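You operate a simulated robot arm through the tools that you are given. There is no shell and no other tool.

You run a simulated robot arm. Do the job below in one go: nothing can be reset, and whatever is moved stays where it is left.

Task
Shut the bath down and wipe up the drip with the purple pad.
Fine: dial to 30, power off, lid on; put the pad back; all else stays. Set down upright: purple pad. What is to be rubbed or washed off counts as gone when no trace of it is left.

Only the result counts: the job must be done as asked and must still hold three seconds after the hand-in. Knocking over, shifting, dropping, spilling or breaking anything else fails it. A push-on lid holds only when it is set on centred and level and pressed home; a screw cap is set on level and turned clockwise until tight.

Robot
A 7-joint arm with a two-finger parallel gripper, fixed in place. Base frame: the origin is at the foot of the arm, x ahead of it, y to its left, z up; the work surface is at about z = 0.001. Readings come in m, degrees, newtons and seconds.
With the tool pointing down near the work surface it reaches from about 0.24 to 0.62 m from the base axis. Its first joint turns from -66.0 to 66.0 degrees. Payload 2.6 kg.
The tool frame sits at the grasp point between the pads (the TCP): z along the fingers, y along the line on which they close. The tips reach 0.03 m beyond it. The gripper opens to 0.094 m. The fingers are 0.028 m wide and 0.01 m thick; the gripper's body (0.05 by 0.096 m) begins 0.055 m behind the TCP.
Orientation is that of the tool frame in the base frame, as a unit quaternion [x, y, z, w]. With the fingers straight down and closing along the base's y, the tool's x points along the base's -x, its y along +y and its z along -z.

Tools
- The arm moves only by the tool drive_tool. Its argument "series" is text: rows parted by semicolons, each of 7 numbers parted by spaces: the shift along the base's x, y, z in m, then the turn, a rotation vector about the base's x, y, z in degrees, then the finger opening in m, from 0 to 0.094. In form: dx dy dz ax ay az hand; .... A call has 1 to 20 rows; each row is the pose to reach, as a shift and turn from the pose commanded when the call began. Each row takes 0.2 s and may step no farther than 0.05 m and 8.6 degrees from the row before; otherwise, or with a gripper value out of range, the whole call is refused. A pose out of reach is approached as far as the arm can. The call stops where the force on the tool passes 70 N (or 10 N more than at its start, if that is more) or the arm is blocked; 0.2 s more then pass. The fingers move at their own pace (about 0.072 m/s each) and stop on an object; they squeeze with about 20 N. The grip force told is the motor's: it shows also when the fingers shut on nothing. Time passes only in rows, and 0.2 s behind the last, so rows that repeat a pose let the fingers close. The reply holds the time, the measured pose of the TCP, the force on the tool along the base axes, the opening and the grip force, in the units named above and with some noise, with the torque about the TCP (base axes, N m) and any sound that the robot's microphone picked up.
- Cameras (640 x 400 px; columns grow to the right, rows downward): "scene" is fixed at [0.0431, 0.4307, 0.5832]; the picture's right is [-0.74, -0.68, 0.00], its down [-0.26, 0.29, -0.92] and it looks along [0.62, -0.68, -0.39] (base axes); focal length 311 px, centre (320, 200). "wrist" rides on the gripper at [0.076, 0.014, -0.102] in the tool frame; the picture's right is [-0.18, 0.98, 0.00], its down [-0.75, -0.14, -0.64] and it looks along [-0.63, -0.12, 0.77] (tool axes); focal length 243 px, centre (320, 200). There is no depth. A picture from a camera that has moved, and an enlarged one, comes with that camera's place and axes in the base frame and with its lens.
- camera(camera): a new picture of that camera. It takes no simulated time.
- enlarge(camera, box): a new picture of the part [left, top, right, bottom] of that camera's present view, enlarged. It takes no simulated time.
- job_done(): hands the job in; it is judged then, once.

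Places have to be worked out from the pictures, the camera data and where the tool is seen. Open the gripper and draw the arm clear of the work before you hand the job in, unless the task says otherwise.

The tools are called after "Call:" as a command line: name --argument value ..., lists and objects as JSON in quotes. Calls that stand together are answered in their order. drive_tool: Moves the arm, as the interface text tells. Its arguments: {"type":"object","properties":{"series":{"type":"string"}},"required":["series"]} The other tools are called the same way: camera (camera) takes a picture; enlarge (camera, box) takes an enlarged picture of a part of a camera's view; job_done () hands the job in.

At the start:

```text
t: 0.0
ee_pos: [0.3317, -0.1458, 0.3896]
tcp_rot: [0.0, 1.0, 0.0, 0.0]
force: [-0.9, 0.4, -0.7]
moment: [0.0, 0.01, -0.04]
gripper_width: 0.094
grip_force: 0.0
```

scene: 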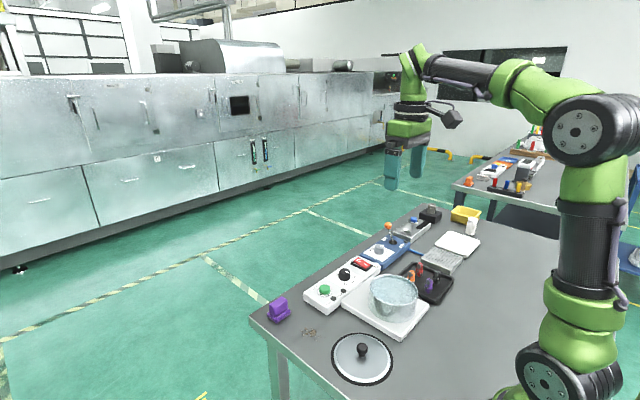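
wrist: 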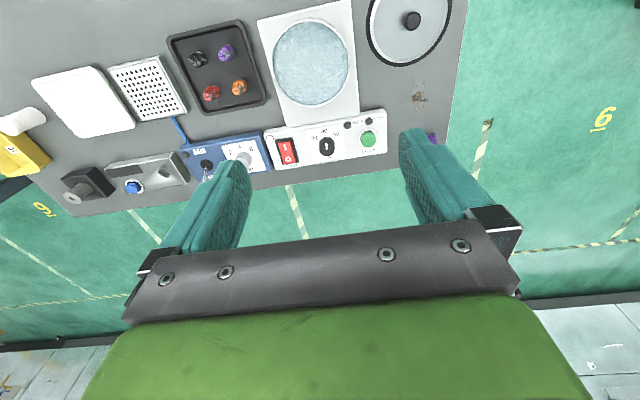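

I start by looking closely at the bath, the panel, the lid, the pad and the drip in the scene view.

Call:
enlarge --camera "scene" --box '[240, 240, 440, 390]'

Call:
enlarge --camera "wrist" --box '[240, 0, 460, 180]'

Call:
enlarge --camera "scene" --box '[360, 190, 500, 300]'

```text
2.67 times, centred on (340, 315) of scene
camera zoom: at [0.0431, 0.4307, 0.5832], right [-0.74, -0.68, 0.0], down [-0.26, 0.29, -0.92], along [0.62, -0.68, -0.39], focal length 830 px, centre (267, -107)
```

zoom: 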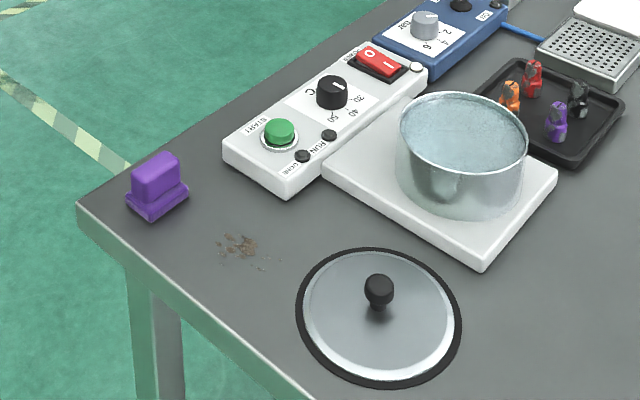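

```text
2.22 times, centred on (350, 90) of wrist
camera zoom: at [0.2555, -0.1315, 0.4909], right [0.18, 0.98, 0.0], down [0.75, -0.14, 0.64], along [0.63, -0.12, -0.77], focal length 539 px, centre (253, 444)
```

zoom: 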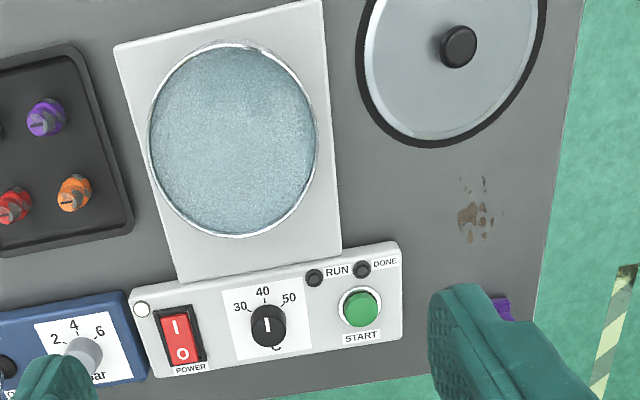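

```text
3.64 times, centred on (430, 245) of scene
camera zoom: at [0.0431, 0.4307, 0.5832], right [-0.74, -0.68, 0.0], down [-0.26, 0.29, -0.92], along [0.62, -0.68, -0.39], focal length 1131 px, centre (-80, 36)
```

zoom: 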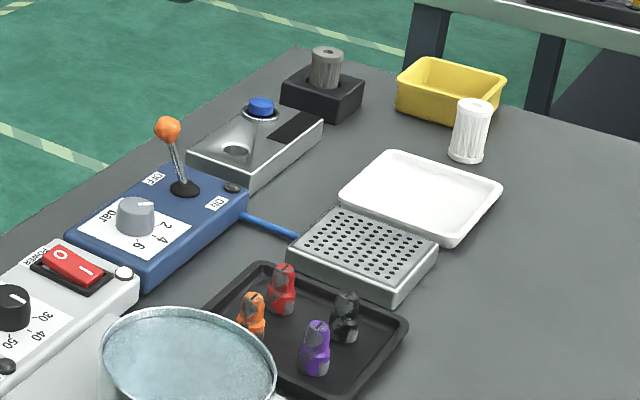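

The bath is at about (0.33, -0.16), the dial at about (0.488, -0.160, 0.04), the lid at about (0.305, 0.011), the drip at about (0.44, 0.03), and the pad at about (0.534, 0.048). I move the wrist camera, staying high, to get a close look at the pad, drip and lid.

Call:
drive_tool --series "0 0.04 -0.02 0 0 0 0.094; 0 0.08 -0.04 0 0 0 0.094; 0 0.12 -0.06 0 0 0 0.094; 0 0.16 -0.08 0 0 0 0.094; 0 0.17 -0.1 0 0 0 0.094; 0 0.17 -0.1 0 0 0 0.094"

```text
t: 1.4
ee_pos: [0.331, 0.025, 0.2908]
tcp_rot: [0.001, 1.0, 0.0, 0.0]
force: [0.0, -0.3, -0.3]
moment: [0.02, -0.03, 0.01]
gripper_width: 0.0938
grip_force: 0.1
```

The arm is at (0.331, 0.025, 0.291), well above everything. I take pictures from here.

Call:
camera --camera "wrist"

Call:
camera --camera "scene"

```text
taken
camera wrist: at [0.2554, 0.0388, 0.3916], right [0.18, 0.98, 0.0], down [0.75, -0.14, 0.64], along [0.63, -0.12, -0.77], focal length 243 px, centre (320, 200)
```

wrist: 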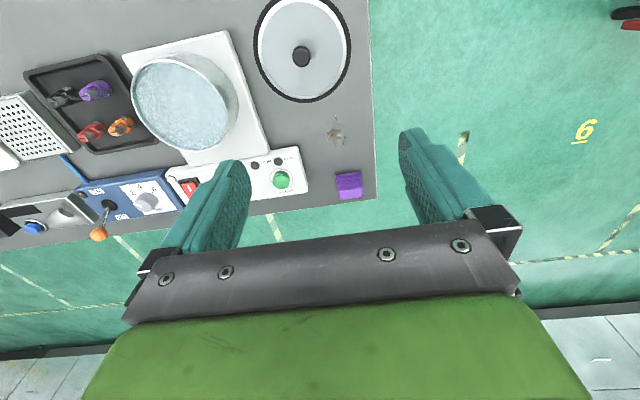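

```text
taken
```

scene: 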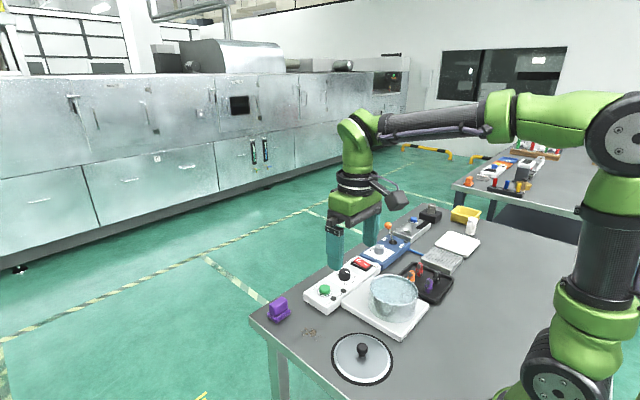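

The pad, drip and panel are all in this view. I enlarge each of them.

Call:
enlarge --camera "wrist" --box '[290, 100, 390, 210]'

Call:
enlarge --camera "wrist" --box '[120, 0, 360, 150]'

Call:
enlarge --camera "scene" --box '[250, 280, 350, 350]'

Call:
enlarge --camera "scene" --box '[300, 245, 400, 315]'

```text
3.64 times, centred on (340, 155) of wrist
camera zoom: at [0.2554, 0.0388, 0.3916], right [0.18, 0.98, 0.0], down [0.75, -0.14, 0.64], along [0.63, -0.12, -0.77], focal length 882 px, centre (247, 364)
```

zoom: 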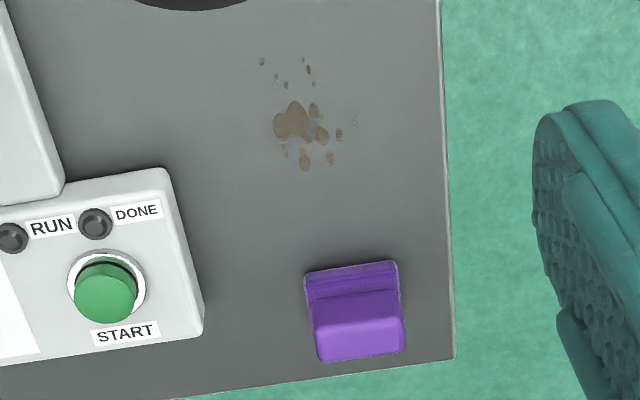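

```text
2.67 times, centred on (240, 75) of wrist
camera zoom: at [0.2554, 0.0388, 0.3916], right [0.18, 0.98, 0.0], down [0.75, -0.14, 0.64], along [0.63, -0.12, -0.77], focal length 647 px, centre (533, 533)
```

zoom: 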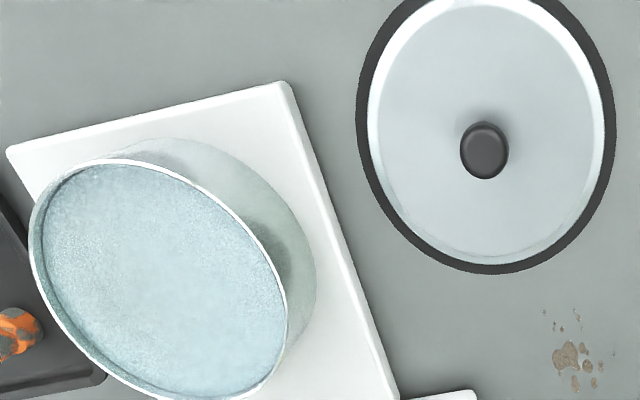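

```text
5.71 times, centred on (300, 315) of scene
camera zoom: at [0.0431, 0.4307, 0.5832], right [-0.74, -0.68, 0.0], down [-0.26, 0.29, -0.92], along [0.62, -0.68, -0.39], focal length 1778 px, centre (434, -457)
```

zoom: 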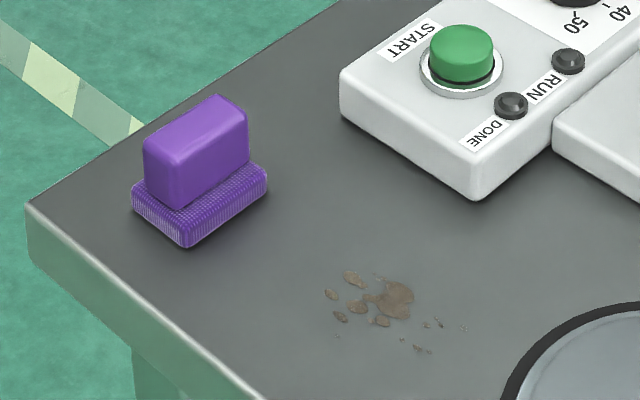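

```text
5.71 times, centred on (350, 280) of scene
camera zoom: at [0.0431, 0.4307, 0.5832], right [-0.74, -0.68, 0.0], down [-0.26, 0.29, -0.92], along [0.62, -0.68, -0.39], focal length 1778 px, centre (149, -257)
```

zoom: 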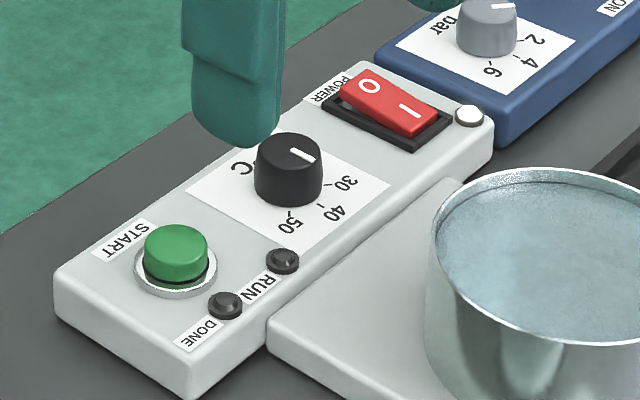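

The rocker's O side stands proud, so the power is on, and the dial pointer looks to be near 40. I move the wrist camera over the panel for an accurate look.

Call:
drive_tool --series "0 -0.045 -0.01 0 0 0 0.094; 0 -0.09 -0.02 0 0 0 0.094; 0 -0.135 -0.03 0 0 0 0.094; 0.01 -0.175 -0.04 0 0 0 0.094; 0.02 -0.185 -0.05 0 0 0 0.094; 0.02 -0.185 -0.05 0 0 0 0.094"

Call:
camera --camera "wrist"

```text
t: 2.8
ee_pos: [0.3517, -0.1592, 0.2393]
tcp_rot: [0.001, 1.0, 0.0, 0.0]
force: [0.4, 0.2, 0.2]
moment: [0.0, 0.01, 0.01]
gripper_width: 0.0942
grip_force: 0.2
```

```text
taken
camera wrist: at [0.2762, -0.1468, 0.3405], right [0.19, 0.98, 0.0], down [0.75, -0.14, 0.64], along [0.63, -0.12, -0.77], focal length 243 px, centre (320, 200)
```

wrist: 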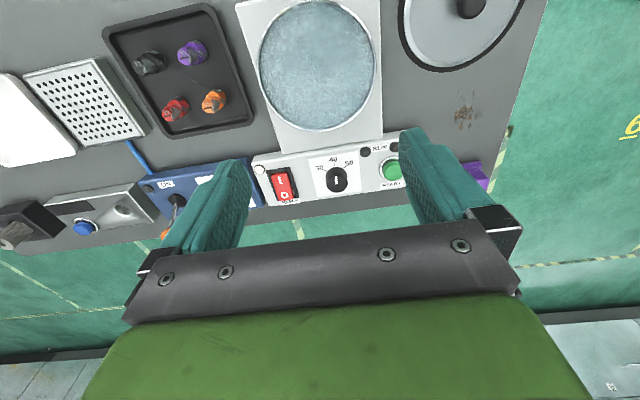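

I enlarge the panel part of this view to read the dial and the rocker.

Call:
enlarge --camera "wrist" --box '[245, 130, 415, 220]'

Call:
enlarge --camera "scene" --box '[325, 250, 385, 295]'

```text
3.76 times, centred on (330, 175) of wrist
camera zoom: at [0.2762, -0.1468, 0.3405], right [0.19, 0.98, 0.0], down [0.75, -0.14, 0.64], along [0.63, -0.12, -0.77], focal length 913 px, centre (282, 294)
```

zoom: 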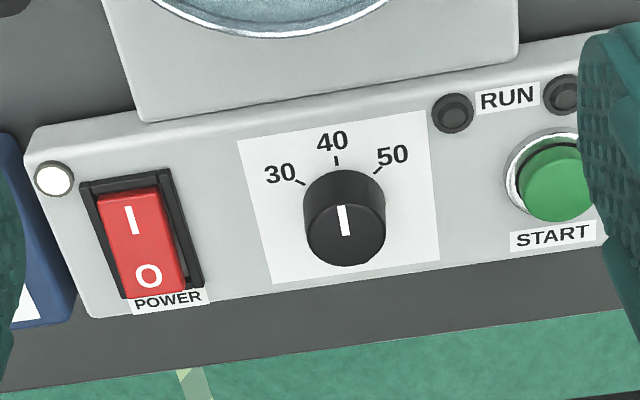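

```text
8.89 times, centred on (355, 272) of scene
camera zoom: at [0.0431, 0.4307, 0.5832], right [-0.74, -0.68, 0.0], down [-0.26, 0.29, -0.92], along [0.62, -0.68, -0.39], focal length 2765 px, centre (9, -444)
```

zoom: 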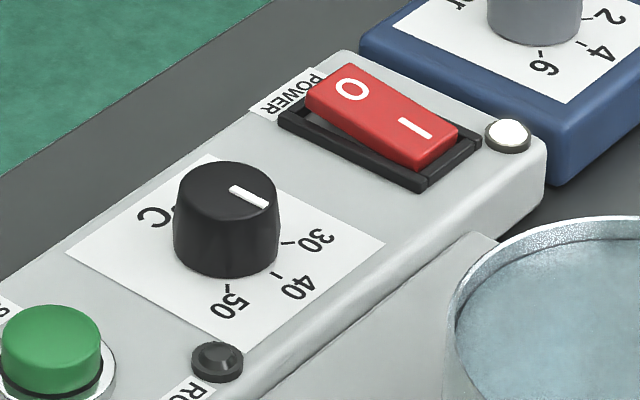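

The pointer is at 40; the 30 tick lies about 50° counter-clockwise from it as seen from above. The knob is centred near (0.491, -0.161), with its top at about z 0.049. I move above it with the fingers partly open and check the alignment.

Call:
drive_tool --series "0.045 0 0 0 0 0 0.08; 0.09 0 0 0 0 0 0.06; 0.139 0 -0.01 0 0 0 0.056; 0.139 0 -0.055 0 0 0 0.056; 0.139 0 -0.1 0 0 0 0.056; 0.139 0 -0.125 0 0 0 0.056; 0.139 0 -0.125 0 0 0 0.056"

Call:
camera --camera "wrist"

Call:
enlarge --camera "scene" --box '[300, 220, 420, 310]'

```text
t: 4.4
ee_pos: [0.4882, -0.1597, 0.1126]
tcp_rot: [0.001, 1.0, 0.0, 0.0]
force: [0.6, 0.7, 0.0]
moment: [0.0, 0.01, -0.01]
gripper_width: 0.0561
grip_force: 0.1
```

```text
taken
camera wrist: at [0.4136, -0.1461, 0.2142], right [0.19, 0.98, 0.0], down [0.75, -0.14, 0.64], along [0.63, -0.12, -0.77], focal length 243 px, centre (320, 200)
```

wrist: 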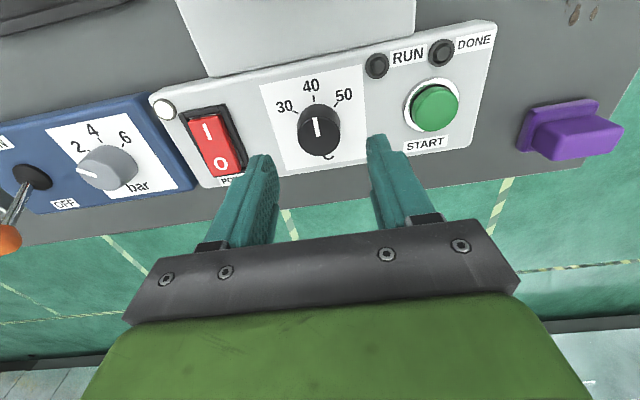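

```text
4.44 times, centred on (360, 265) of scene
camera zoom: at [0.0431, 0.4307, 0.5832], right [-0.74, -0.68, 0.0], down [-0.26, 0.29, -0.92], along [0.62, -0.68, -0.39], focal length 1383 px, centre (142, -89)
```

zoom: 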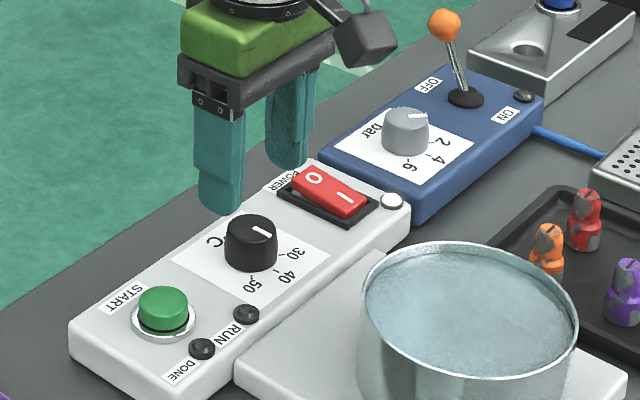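

From here the knob and ticks can be measured again from close range, so I enlarge that part.

Call:
enlarge --camera "wrist" --box '[250, 60, 390, 180]'

Call:
enlarge --camera "wrist" --box '[140, 80, 260, 190]'

```text
3.33 times, centred on (320, 120) of wrist
camera zoom: at [0.4136, -0.1461, 0.2142], right [0.19, 0.98, 0.0], down [0.75, -0.14, 0.64], along [0.63, -0.12, -0.77], focal length 809 px, centre (320, 467)
```

zoom: 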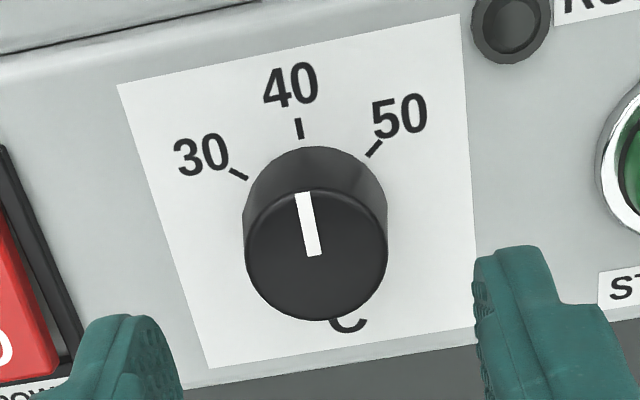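

```text
3.64 times, centred on (200, 135) of wrist
camera zoom: at [0.4136, -0.1461, 0.2142], right [0.19, 0.98, 0.0], down [0.75, -0.14, 0.64], along [0.63, -0.12, -0.77], focal length 882 px, centre (756, 436)
```

zoom: 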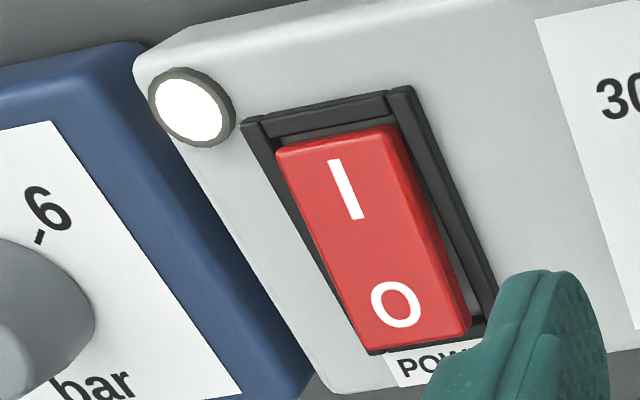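

The remeasured knob centre is (0.490, -0.161), and the 30 tick is about 50–51° counter-clockwise from the pointer. I descend to tip height ~0.03 and close on the knob.

Call:
drive_tool --series "0.0005 -0.001 -0.03 0 0 0 0.056; 0.0005 -0.001 -0.045 0 0 0 0.056; 0.0005 -0.001 -0.051 0 0 0 0.056; 0.0005 -0.001 -0.051 0 0 0 0.03; 0.0005 -0.001 -0.051 0 0 0 0.02; 0.0005 -0.001 -0.051 0 0 0 0.02"

Call:
enlarge --camera "wrist" --box '[220, 60, 420, 200]'

```text
t: 5.8
ee_pos: [0.4897, -0.1593, 0.0631]
tcp_rot: [0.0, 1.0, -0.001, 0.0]
force: [-1.0, 2.1, -0.9]
moment: [0.12, -0.13, 0.02]
gripper_width: 0.0329
grip_force: 45.0
```

```text
2.86 times, centred on (320, 130) of wrist
camera zoom: at [0.4142, -0.1472, 0.1643], right [0.18, 0.98, 0.0], down [0.75, -0.14, 0.64], along [0.63, -0.12, -0.77], focal length 693 px, centre (320, 400)
```

zoom: 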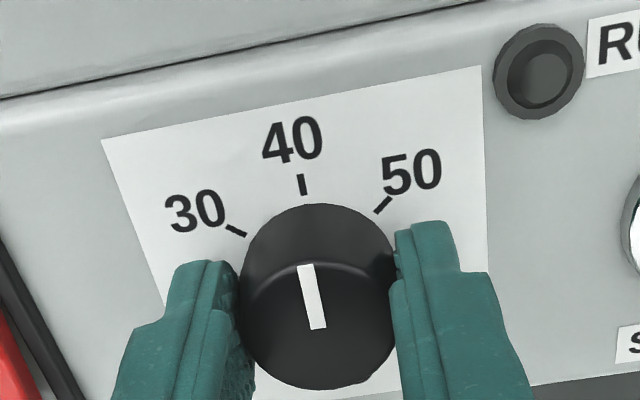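

The fingers hold the knob at 0.033 m. I turn it counter-clockwise by 50° in small steps.

Call:
drive_tool --series "0 0 0 0 0 6 0.02; 0 0 0 0 0 12 0.02; 0 0 0 0 0 18 0.02; 0 0 0 0 0 24 0.02; 0 0 0 0 0 30 0.02; 0 0 0 0 0 36 0.02; 0 0 0 0 0 42 0.02; 0 0 0 0 0 47 0.02; 0 0 0 0 0 50 0.02; 0 0 0 0 0 50 0.02"

Call:
camera --camera "wrist"

Call:
enlarge --camera "scene" --box '[325, 245, 395, 295]'

```text
t: 8.0
ee_pos: [0.4897, -0.1603, 0.0636]
tcp_rot: [-0.422, 0.907, 0.002, -0.001]
force: [-15.9, 6.8, 3.2]
moment: [0.06, 0.59, 0.03]
gripper_width: 0.0333
grip_force: 44.5
```

```text
taken
camera wrist: at [0.431, -0.2109, 0.1644], right [-0.63, 0.77, 0.0], down [0.6, 0.48, 0.64], along [0.49, 0.41, -0.77], focal length 243 px, centre (320, 200)
```

wrist: 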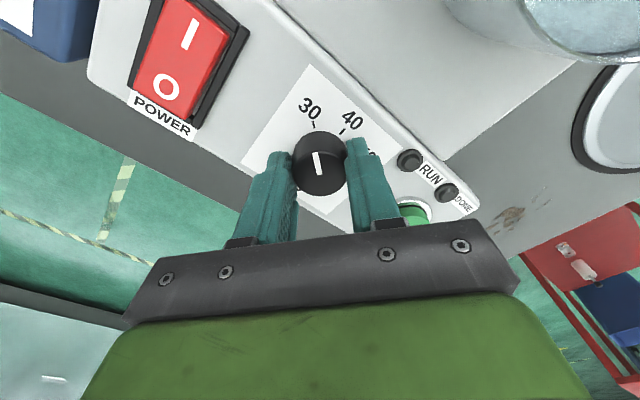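

```text
8.00 times, centred on (360, 270) of scene
camera zoom: at [0.0431, 0.4307, 0.5832], right [-0.74, -0.68, 0.0], down [-0.26, 0.29, -0.92], along [0.62, -0.68, -0.39], focal length 2489 px, centre (0, -360)
```

zoom: 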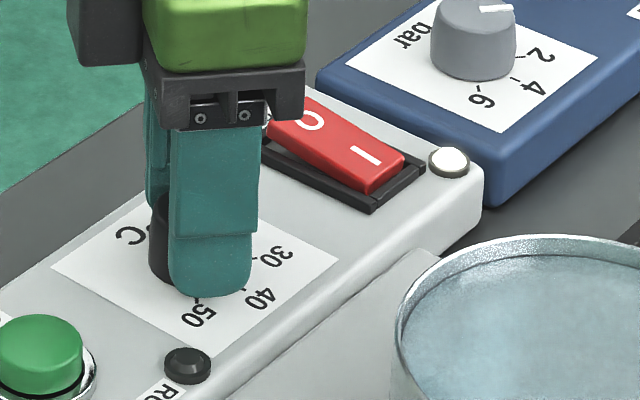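

The tool has turned 49.9°. I enlarge the wrist view to compare the pointer with the 30 tick.

Call:
enlarge --camera "wrist" --box '[250, 70, 400, 220]'

```text
2.67 times, centred on (325, 145) of wrist
camera zoom: at [0.431, -0.2109, 0.1644], right [-0.63, 0.77, 0.0], down [0.6, 0.48, 0.64], along [0.49, 0.41, -0.77], focal length 647 px, centre (307, 347)
```

zoom: 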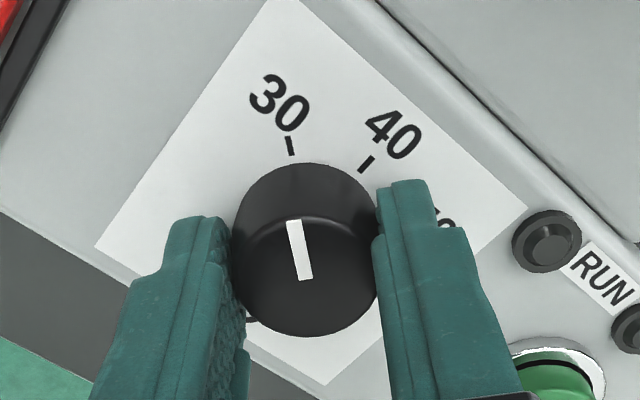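

The pointer stands to the 30 tick just as it earlier stood to the 40 tick. I release, rise, and check again.

Call:
drive_tool --series "0 0 0 0 0 0 0.06; 0 0 0 0 0 0 0.06; 0 0 0.02 0 0 0 0.06; 0 0 0.05 0 0 0 0.06; 0 0 0.07 0 0 0 0.06; 0 0 0.07 0 0 0 0.06"

Call:
enlarge --camera "wrist" --box '[250, 50, 400, 200]'

Call:
enlarge --camera "scene" --box '[325, 245, 395, 295]'

```text
t: 9.4
ee_pos: [0.4887, -0.1611, 0.1321]
tcp_rot: [-0.422, 0.906, 0.0, 0.0]
force: [0.2, -0.4, -0.3]
moment: [0.03, -0.04, 0.0]
gripper_width: 0.0597
grip_force: 0.0
```

```text
2.67 times, centred on (325, 125) of wrist
camera zoom: at [0.4295, -0.211, 0.2342], right [-0.63, 0.77, 0.0], down [0.59, 0.49, 0.64], along [0.5, 0.41, -0.77], focal length 647 px, centre (307, 400)
```

zoom: 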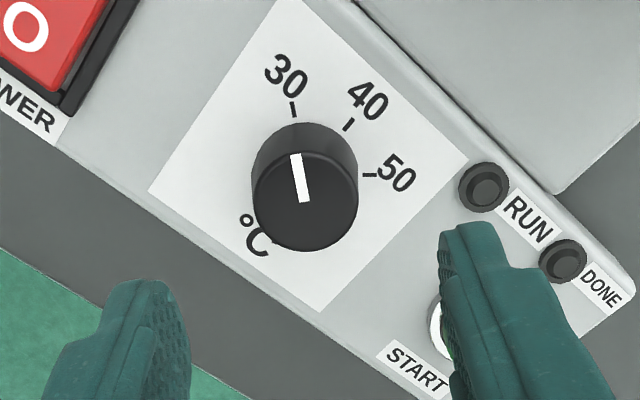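

```text
8.00 times, centred on (360, 270) of scene
camera zoom: at [0.0431, 0.4307, 0.5832], right [-0.74, -0.68, 0.0], down [-0.26, 0.29, -0.92], along [0.62, -0.68, -0.39], focal length 2489 px, centre (0, -360)
```

zoom: 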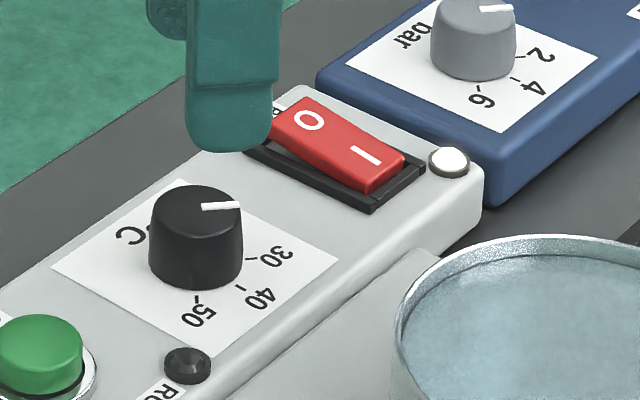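

The dial pointer measures 49–50° from its old place, in line with the 30 tick. Now I turn the tool back, close the fingers and go above the O half of the rocker at about (0.504, -0.2455).

Call:
drive_tool --series "0 -0.01 0 0 0 -8 0.03; 0.005 -0.025 0 0 0 -16 0.0; 0.01 -0.04 0 0 0 -24 0.0; 0.0149 -0.055 0 0 0 -32 0.0; 0.0149 -0.07 0 0 0 -40 0.0; 0.0149 -0.0837 0 0 0 -48 0.0; 0.0149 -0.0837 -0.02 0 0 -50 0.0; 0.0149 -0.0837 -0.035 0 0 -50 0.0; 0.0149 -0.0837 -0.035 0 0 -50 0.0"

Call:
camera --camera "wrist"

Call:
enlarge --camera "scene" --box '[325, 220, 425, 290]'

```text
t: 11.4
ee_pos: [0.5034, -0.2432, 0.0982]
tcp_rot: [0.001, 1.0, 0.0, 0.0]
force: [0.4, 0.9, 0.7]
moment: [0.04, -0.01, -0.01]
gripper_width: 0.0002
grip_force: 20.2
```

```text
taken
camera wrist: at [0.4284, -0.2303, 0.1992], right [0.19, 0.98, 0.0], down [0.75, -0.14, 0.64], along [0.63, -0.12, -0.77], focal length 243 px, centre (320, 200)
```

wrist: 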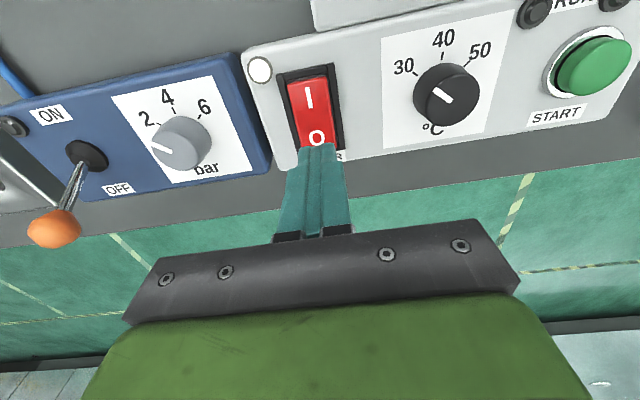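

```text
5.71 times, centred on (375, 255) of scene
camera zoom: at [0.0431, 0.4307, 0.5832], right [-0.74, -0.68, 0.0], down [-0.26, 0.29, -0.92], along [0.62, -0.68, -0.39], focal length 1778 px, centre (6, -114)
```

zoom: 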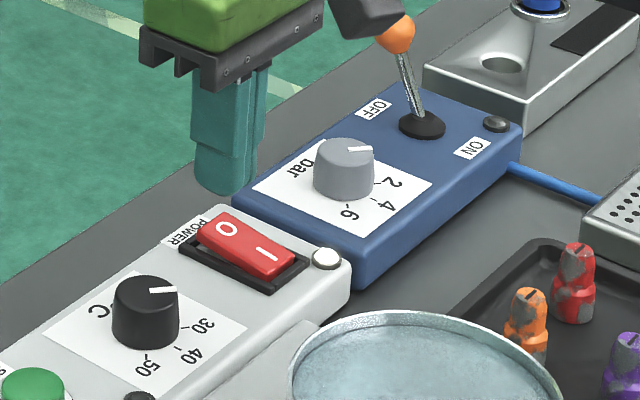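

The tip is right above the O half, at z 0.067. I press down in small steps, watching the force and sound.

Call:
drive_tool --series "0 -0.0015 -0.012 0 0 0 0; 0 -0.0015 -0.02 0 0 0 0; 0 -0.0015 -0.024 0 0 0 0; 0 -0.0015 -0.027 0 0 0 0; 0 -0.0015 -0.03 0 0 0 0"

Call:
enlarge --camera "scene" --box '[335, 235, 405, 285]'

```text
t: 12.6
ee_pos: [0.5047, -0.2465, 0.0689]
tcp_rot: [0.0, 1.0, 0.0, 0.002]
force: [1.6, 0.1, 5.6]
moment: [0.03, -0.01, 0.06]
gripper_width: 0.0
grip_force: 20.0
```

```text
8.00 times, centred on (370, 260) of scene
camera zoom: at [0.0431, 0.4307, 0.5832], right [-0.74, -0.68, 0.0], down [-0.26, 0.29, -0.92], along [0.62, -0.68, -0.39], focal length 2489 px, centre (-80, -280)
```

zoom: 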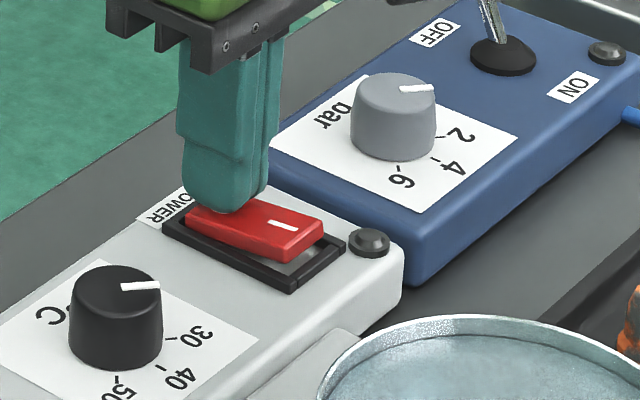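

The rocker has tipped: the I side is up and the lamp has gone dark. I press 2 mm more so it seats, then rise straight up.

Call:
drive_tool --series "0 0 -0.002 0 0 0 0; 0 0 -0.002 0 0 0 0; 0 0 0.01 0 0 0 0; 0 0 0.04 0 0 0 0; 0 0 0.08 0 0 0 0; 0 0 0.11 0 0 0 0; 0 0 0.11 0 0 0 0"

Call:
enlarge --camera "scene" --box '[335, 235, 405, 285]'

Call:
camera --camera "wrist"

```text
t: 14.2
ee_pos: [0.504, -0.2442, 0.1779]
tcp_rot: [0.0, 1.0, 0.0, 0.0]
force: [0.0, -0.4, 0.4]
moment: [-0.02, 0.01, -0.01]
gripper_width: 0.0
grip_force: 20.1
```

```text
8.00 times, centred on (370, 260) of scene
camera zoom: at [0.0431, 0.4307, 0.5832], right [-0.74, -0.68, 0.0], down [-0.26, 0.29, -0.92], along [0.62, -0.68, -0.39], focal length 2489 px, centre (-80, -280)
```

zoom: 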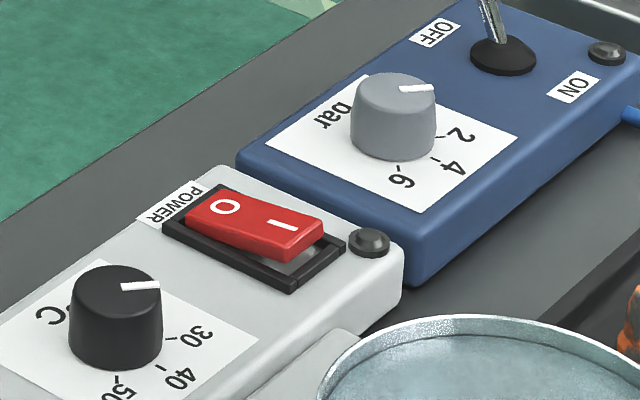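

```text
taken
camera wrist: at [0.4293, -0.2304, 0.2798], right [0.18, 0.98, 0.0], down [0.75, -0.14, 0.64], along [0.63, -0.12, -0.77], focal length 243 px, centre (320, 200)
```

wrist: 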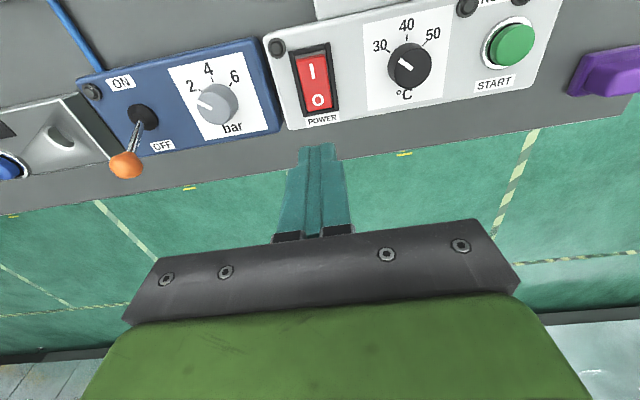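

The power is off: O is down and the lamp is dark. Next is the lid, so I travel high to above it and look.

Call:
drive_tool --series "-0.025 0.032 0.01 0 0 0 0; -0.05 0.064 0.02 0 0 0 0; -0.075 0.096 0.02 0 0 0 0.02; -0.1 0.128 0.02 0 0 0 0.04; -0.125 0.16 0.02 0 0 0 0.06; -0.15 0.192 0.02 0 0 0 0.06; -0.175 0.224 0.02 0 0 0 0.06; -0.199 0.255 0.02 0 0 0 0.06; -0.199 0.255 0.02 0 0 0 0.06"

Call:
camera --camera "wrist"

Call:
enlarge --camera "scene" --box '[320, 320, 410, 395]'

```text
t: 16.2
ee_pos: [0.3037, 0.0057, 0.1985]
tcp_rot: [0.001, 1.0, 0.0, -0.001]
force: [0.4, 0.1, -0.4]
moment: [0.01, -0.01, -0.04]
gripper_width: 0.0602
grip_force: 0.0
```

```text
taken
camera wrist: at [0.2277, 0.0203, 0.2999], right [0.19, 0.98, 0.0], down [0.75, -0.14, 0.64], along [0.63, -0.12, -0.77], focal length 243 px, centre (320, 200)
```

wrist: 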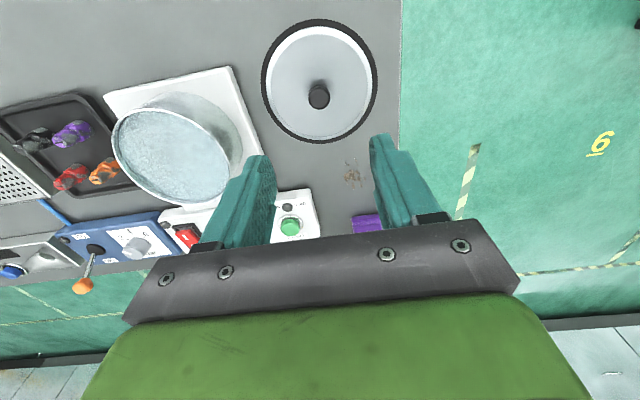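

```text
5.33 times, centred on (365, 358) of scene
camera zoom: at [0.0431, 0.4307, 0.5832], right [-0.74, -0.68, 0.0], down [-0.26, 0.29, -0.92], along [0.62, -0.68, -0.39], focal length 1659 px, centre (80, -640)
```

zoom: 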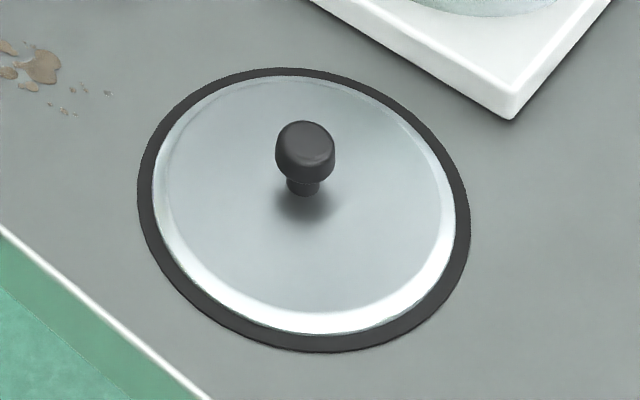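

The lid's knob is a mushroom about 24 mm across, with its middle near z 0.036. I go lower above it to fix its position more precisely.

Call:
drive_tool --series "0 0.002 -0.04 0 0 0 0.06; 0 0.002 -0.08 0 0 0 0.06; 0 0.002 -0.1 0 0 0 0.06; 0 0.002 -0.1 0 0 0 0.06"

Call:
camera --camera "wrist"

Call:
enlarge --camera "scene" --box '[320, 310, 420, 390]'

```text
t: 17.2
ee_pos: [0.3051, 0.0106, 0.0973]
tcp_rot: [0.0, 1.0, 0.0, 0.0]
force: [0.3, -0.2, 0.6]
moment: [-0.03, -0.01, 0.02]
gripper_width: 0.06
grip_force: 0.1
```

```text
taken
camera wrist: at [0.2307, 0.0238, 0.1991], right [0.18, 0.98, 0.0], down [0.75, -0.14, 0.64], along [0.63, -0.12, -0.77], focal length 243 px, centre (320, 200)
```

wrist: 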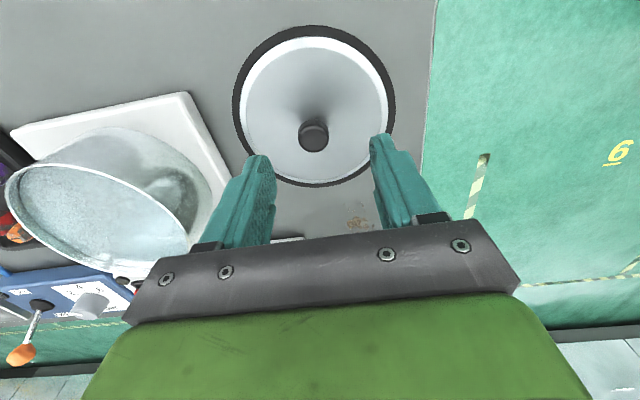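

```text
5.00 times, centred on (370, 350) of scene
camera zoom: at [0.0431, 0.4307, 0.5832], right [-0.74, -0.68, 0.0], down [-0.26, 0.29, -0.92], along [0.62, -0.68, -0.39], focal length 1556 px, centre (70, -550)
```

zoom: 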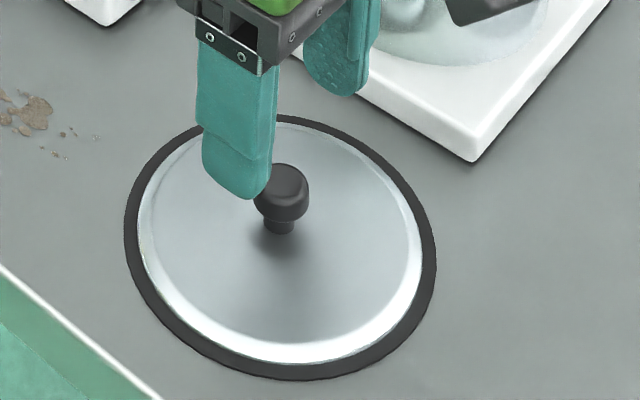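

Call:
enlarge --camera "wrist" --box '[220, 10, 420, 190]'

```text
2.22 times, centred on (320, 100) of wrist
camera zoom: at [0.2307, 0.0238, 0.1991], right [0.18, 0.98, 0.0], down [0.75, -0.14, 0.64], along [0.63, -0.12, -0.77], focal length 539 px, centre (320, 422)
```

zoom: 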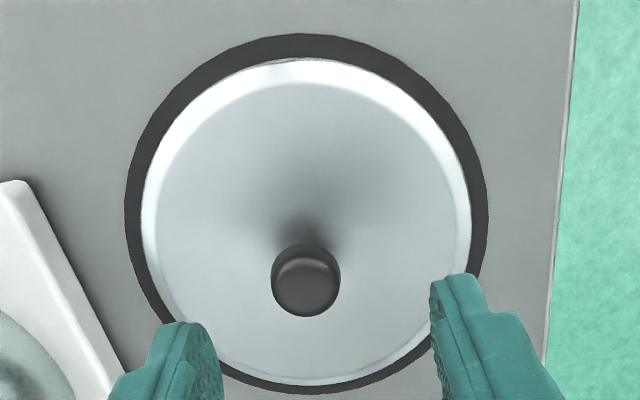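

Combining both cameras gives the lid centre at about (0.308, 0.005), with the knob top at z ≈ 0.036. I shift slightly, lower so the tips are near z 0.02, and close on the knob.

Call:
drive_tool --series "0.001 -0.0045 -0.02 0 0 0 0.06; 0.001 -0.0045 -0.035 0 0 0 0.06; 0.001 -0.0045 -0.043 0 0 0 0.06; 0.001 -0.0045 -0.047 0 0 0 0.05; 0.001 -0.0045 -0.047 0 0 0 0.03; 0.001 -0.0045 -0.047 0 0 0 0.01; 0.001 -0.0045 -0.047 0 0 0 0.01; 0.001 -0.0045 -0.047 0 0 0 0.01"

Call:
enlarge --camera "wrist" --box '[200, 10, 440, 210]'

Call:
enlarge --camera "scene" --box '[320, 310, 420, 390]'

```text
t: 19.0
ee_pos: [0.308, 0.007, 0.0513]
tcp_rot: [0.001, 1.0, 0.0, 0.0]
force: [0.2, -0.2, -0.2]
moment: [0.01, -0.01, -0.02]
gripper_width: 0.0239
grip_force: 20.0
```

```text
2.00 times, centred on (320, 110) of wrist
camera zoom: at [0.2318, 0.02, 0.1523], right [0.18, 0.98, 0.0], down [0.75, -0.14, 0.64], along [0.63, -0.12, -0.77], focal length 485 px, centre (320, 380)
```

zoom: 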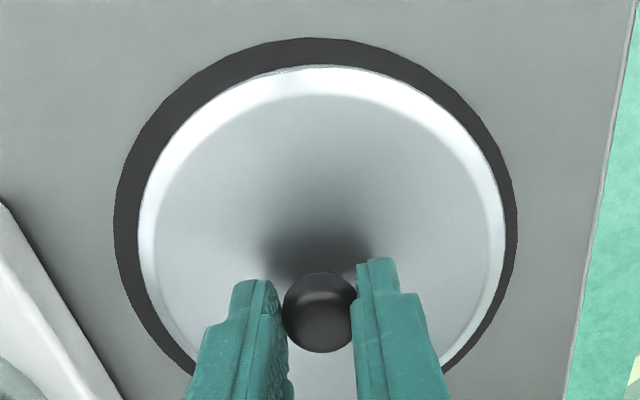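

```text
5.00 times, centred on (370, 350) of scene
camera zoom: at [0.0431, 0.4307, 0.5832], right [-0.74, -0.68, 0.0], down [-0.26, 0.29, -0.92], along [0.62, -0.68, -0.39], focal length 1556 px, centre (70, -550)
```

zoom: 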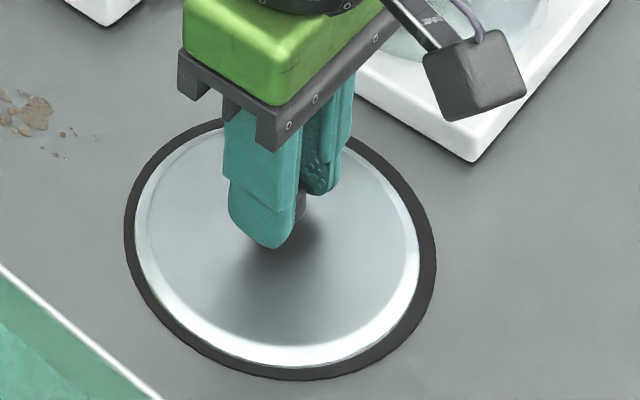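

The grip on the knob is firm at 0.024 m with the lid undisturbed. I lift it 2 cm first and check that it hangs level.

Call:
drive_tool --series "0 0 0.003 0 0 0 0.01; 0 0 0.008 0 0 0 0.01; 0 0 0.014 0 0 0 0.01; 0 0 0.02 0 0 0 0.01; 0 0 0.02 0 0 0 0.01"

Call:
enlarge --camera "scene" --box '[320, 300, 420, 390]'

Call:
enlarge --camera "wrist" --box '[200, 10, 440, 210]'

```text
t: 20.2
ee_pos: [0.3076, 0.0049, 0.0728]
tcp_rot: [0.0, 1.0, 0.0, 0.0]
force: [0.1, -0.9, -1.0]
moment: [0.01, -0.02, -0.01]
gripper_width: 0.0237
grip_force: 20.5
```

```text
4.44 times, centred on (370, 345) of scene
camera zoom: at [0.0431, 0.4307, 0.5832], right [-0.74, -0.68, 0.0], down [-0.26, 0.29, -0.92], along [0.62, -0.68, -0.39], focal length 1383 px, centre (98, -444)
```

zoom: 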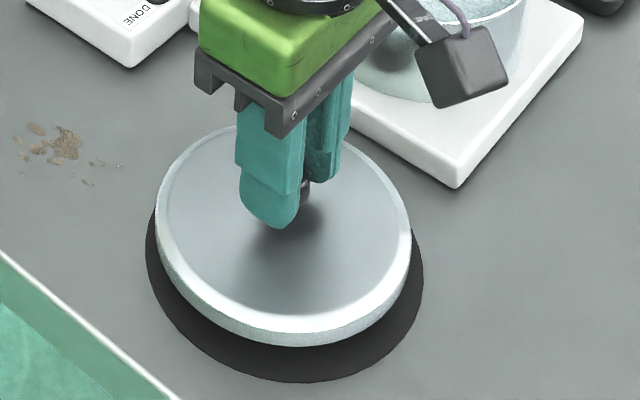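

```text
2.00 times, centred on (320, 110) of wrist
camera zoom: at [0.233, 0.0187, 0.1734], right [0.18, 0.98, 0.0], down [0.75, -0.14, 0.64], along [0.63, -0.12, -0.77], focal length 485 px, centre (320, 380)
```

zoom: 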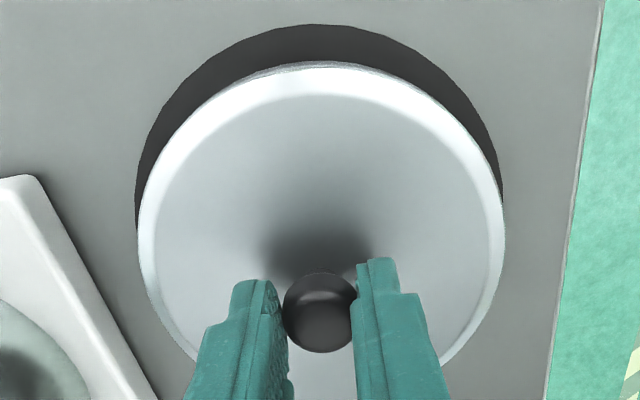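

The lid (radius ≈ 0.061) hangs level; the black ring is a mat that stays behind. I lift it well above rim height and measure the bath rim from both cameras before moving over it.

Call:
drive_tool --series "0 0 0.04 0 0 0 0.01; 0 0 0.08 0 0 0 0.01; 0 0 0.11 0 0 0 0.01; 0 0 0.11 0 0 0 0.01"

Call:
camera --camera "wrist"

Call:
enlarge --camera "scene" --box '[340, 250, 440, 350]'

Call:
enlarge --camera "scene" --box '[300, 280, 440, 390]'

```text
t: 21.2
ee_pos: [0.3084, 0.006, 0.18]
tcp_rot: [0.0, 1.0, 0.001, 0.0]
force: [-0.5, 0.1, -0.6]
moment: [-0.04, 0.02, -0.02]
gripper_width: 0.024
grip_force: 20.7
```

```text
taken
camera wrist: at [0.2328, 0.02, 0.2828], right [0.18, 0.98, 0.0], down [0.75, -0.14, 0.64], along [0.63, -0.12, -0.77], focal length 243 px, centre (320, 200)
```

wrist: 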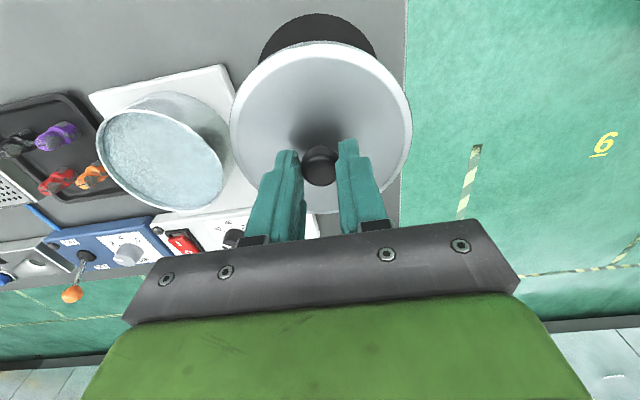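

```text
4.00 times, centred on (390, 300) of scene
camera zoom: at [0.0431, 0.4307, 0.5832], right [-0.74, -0.68, 0.0], down [-0.26, 0.29, -0.92], along [0.62, -0.68, -0.39], focal length 1244 px, centre (40, -200)
```

zoom: 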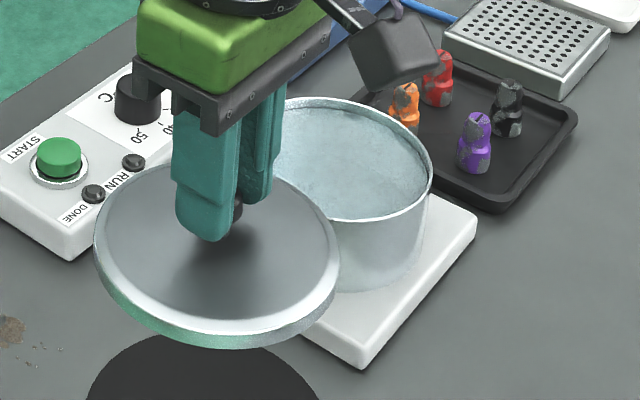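

```text
3.64 times, centred on (370, 335) of scene
camera zoom: at [0.0431, 0.4307, 0.5832], right [-0.74, -0.68, 0.0], down [-0.26, 0.29, -0.92], along [0.62, -0.68, -0.39], focal length 1131 px, centre (138, -291)
```

zoom: 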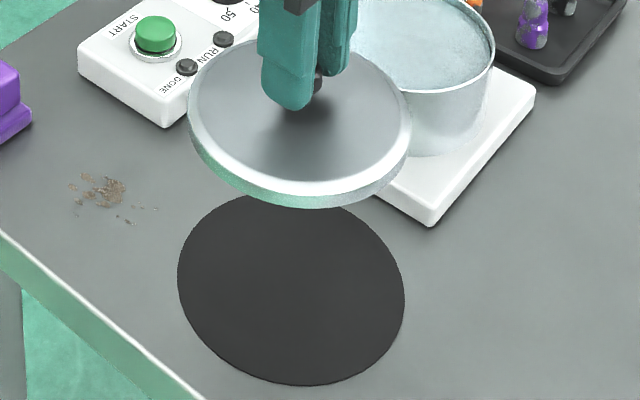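

I enlarge the bath in the wrist view to refine its centre.

Call:
enlarge --camera "wrist" --box '[80, 60, 260, 230]'

Call:
enlarge --camera "wrist" --box '[220, 0, 430, 220]'

```text
2.35 times, centred on (170, 145) of wrist
camera zoom: at [0.2328, 0.02, 0.2828], right [0.18, 0.98, 0.0], down [0.75, -0.14, 0.64], along [0.63, -0.12, -0.77], focal length 571 px, centre (673, 329)
```

zoom: 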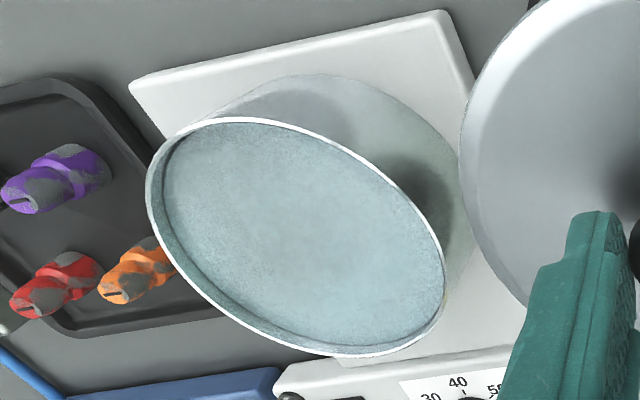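

```text
1.82 times, centred on (325, 110) of wrist
camera zoom: at [0.2328, 0.02, 0.2828], right [0.18, 0.98, 0.0], down [0.75, -0.14, 0.64], along [0.63, -0.12, -0.77], focal length 441 px, centre (311, 364)
```

zoom: 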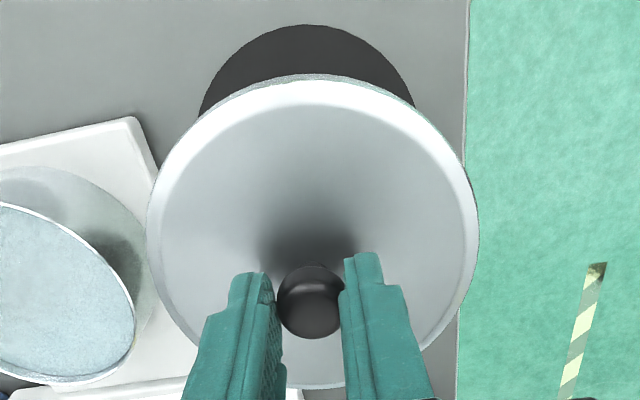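

I estimate the bath rim centre at (0.335, -0.1615), with the rim at z ≈ 0.071 and a radius of ≈ 0.06, and the lid centre within about 1 mm of the TCP. I carry the lid over the bath and stop a little above the rim for a check.

Call:
drive_tool --series "0.004 -0.03 0 0 0 0 0.01; 0.01 -0.065 0 0 0 0 0.01; 0.016 -0.1 0 0 0 0 0.01; 0.021 -0.135 0 0 0 0 0.01; 0.0252 -0.16 0 0 0 0 0.01; 0.0252 -0.1675 0 0 0 0 0.01; 0.0252 -0.1675 -0.02 0 0 0 0.01; 0.0252 -0.1675 -0.035 0 0 0 0.01; 0.0252 -0.1675 -0.045 0 0 0 0.01; 0.0252 -0.1675 -0.045 0 0 0 0.01"

Call:
camera --camera "wrist"

Call:
enlarge --camera "scene" --box '[340, 240, 450, 340]'

```text
t: 23.4
ee_pos: [0.3322, -0.1608, 0.1362]
tcp_rot: [0.002, 1.0, 0.0, 0.0]
force: [-0.1, 0.7, -0.8]
moment: [0.01, -0.01, 0.01]
gripper_width: 0.0239
grip_force: 20.0
```

```text
taken
camera wrist: at [0.2571, -0.148, 0.237], right [0.19, 0.98, 0.0], down [0.75, -0.14, 0.64], along [0.63, -0.12, -0.77], focal length 243 px, centre (320, 200)
```

wrist: 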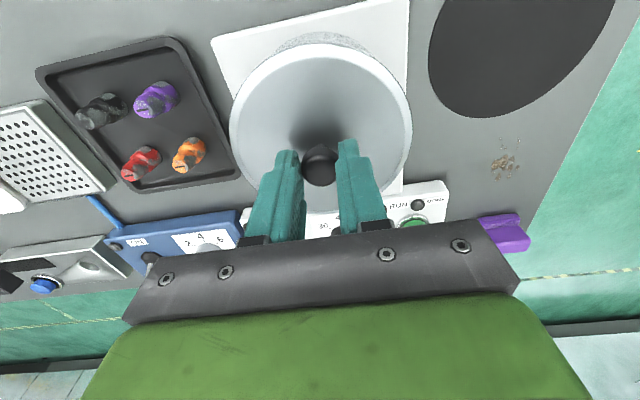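

```text
4.00 times, centred on (395, 290) of scene
camera zoom: at [0.0431, 0.4307, 0.5832], right [-0.74, -0.68, 0.0], down [-0.26, 0.29, -0.92], along [0.62, -0.68, -0.39], focal length 1244 px, centre (20, -160)
```

zoom: 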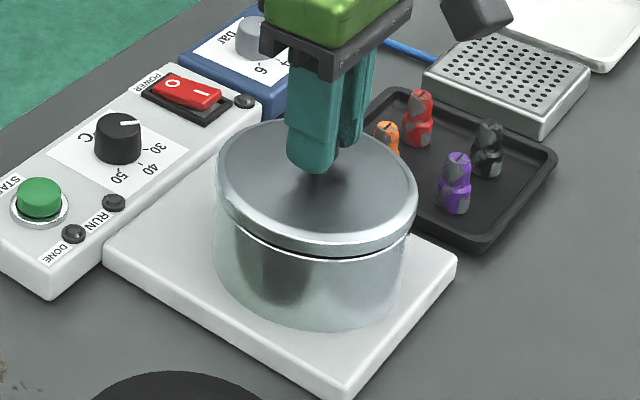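

The lid hovers just above the rim. I zoom in to compare lid edge and bath wall on both sides.

Call:
enlarge --camera "scene" --box '[385, 265, 455, 330]'

Call:
enlarge --camera "wrist" --box '[210, 10, 430, 220]'

```text
6.15 times, centred on (420, 298) of scene
camera zoom: at [0.0431, 0.4307, 0.5832], right [-0.74, -0.68, 0.0], down [-0.26, 0.29, -0.92], along [0.62, -0.68, -0.39], focal length 1914 px, centre (-295, -400)
```

zoom: 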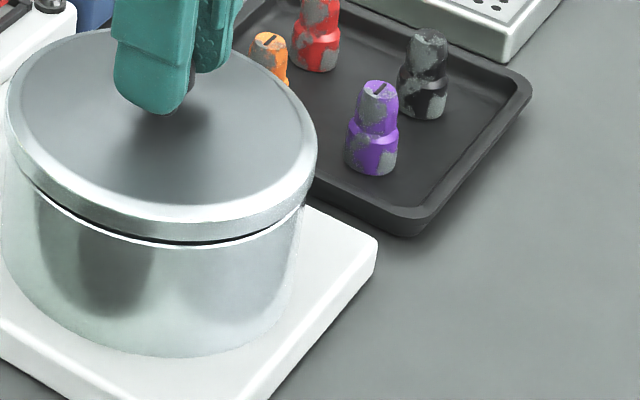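

```text
1.90 times, centred on (320, 115) of wrist
camera zoom: at [0.2571, -0.148, 0.237], right [0.19, 0.98, 0.0], down [0.75, -0.14, 0.64], along [0.63, -0.12, -0.77], focal length 462 px, centre (320, 362)
```

zoom: 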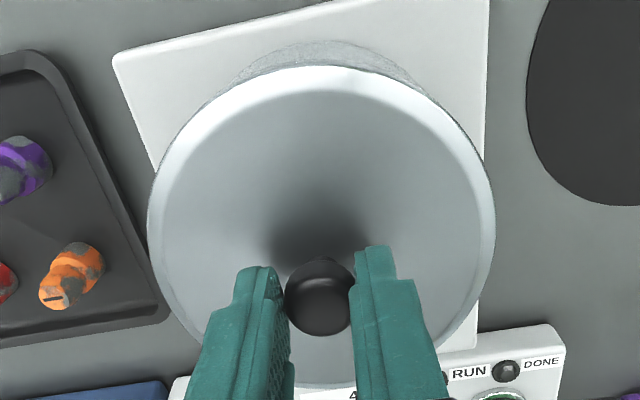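

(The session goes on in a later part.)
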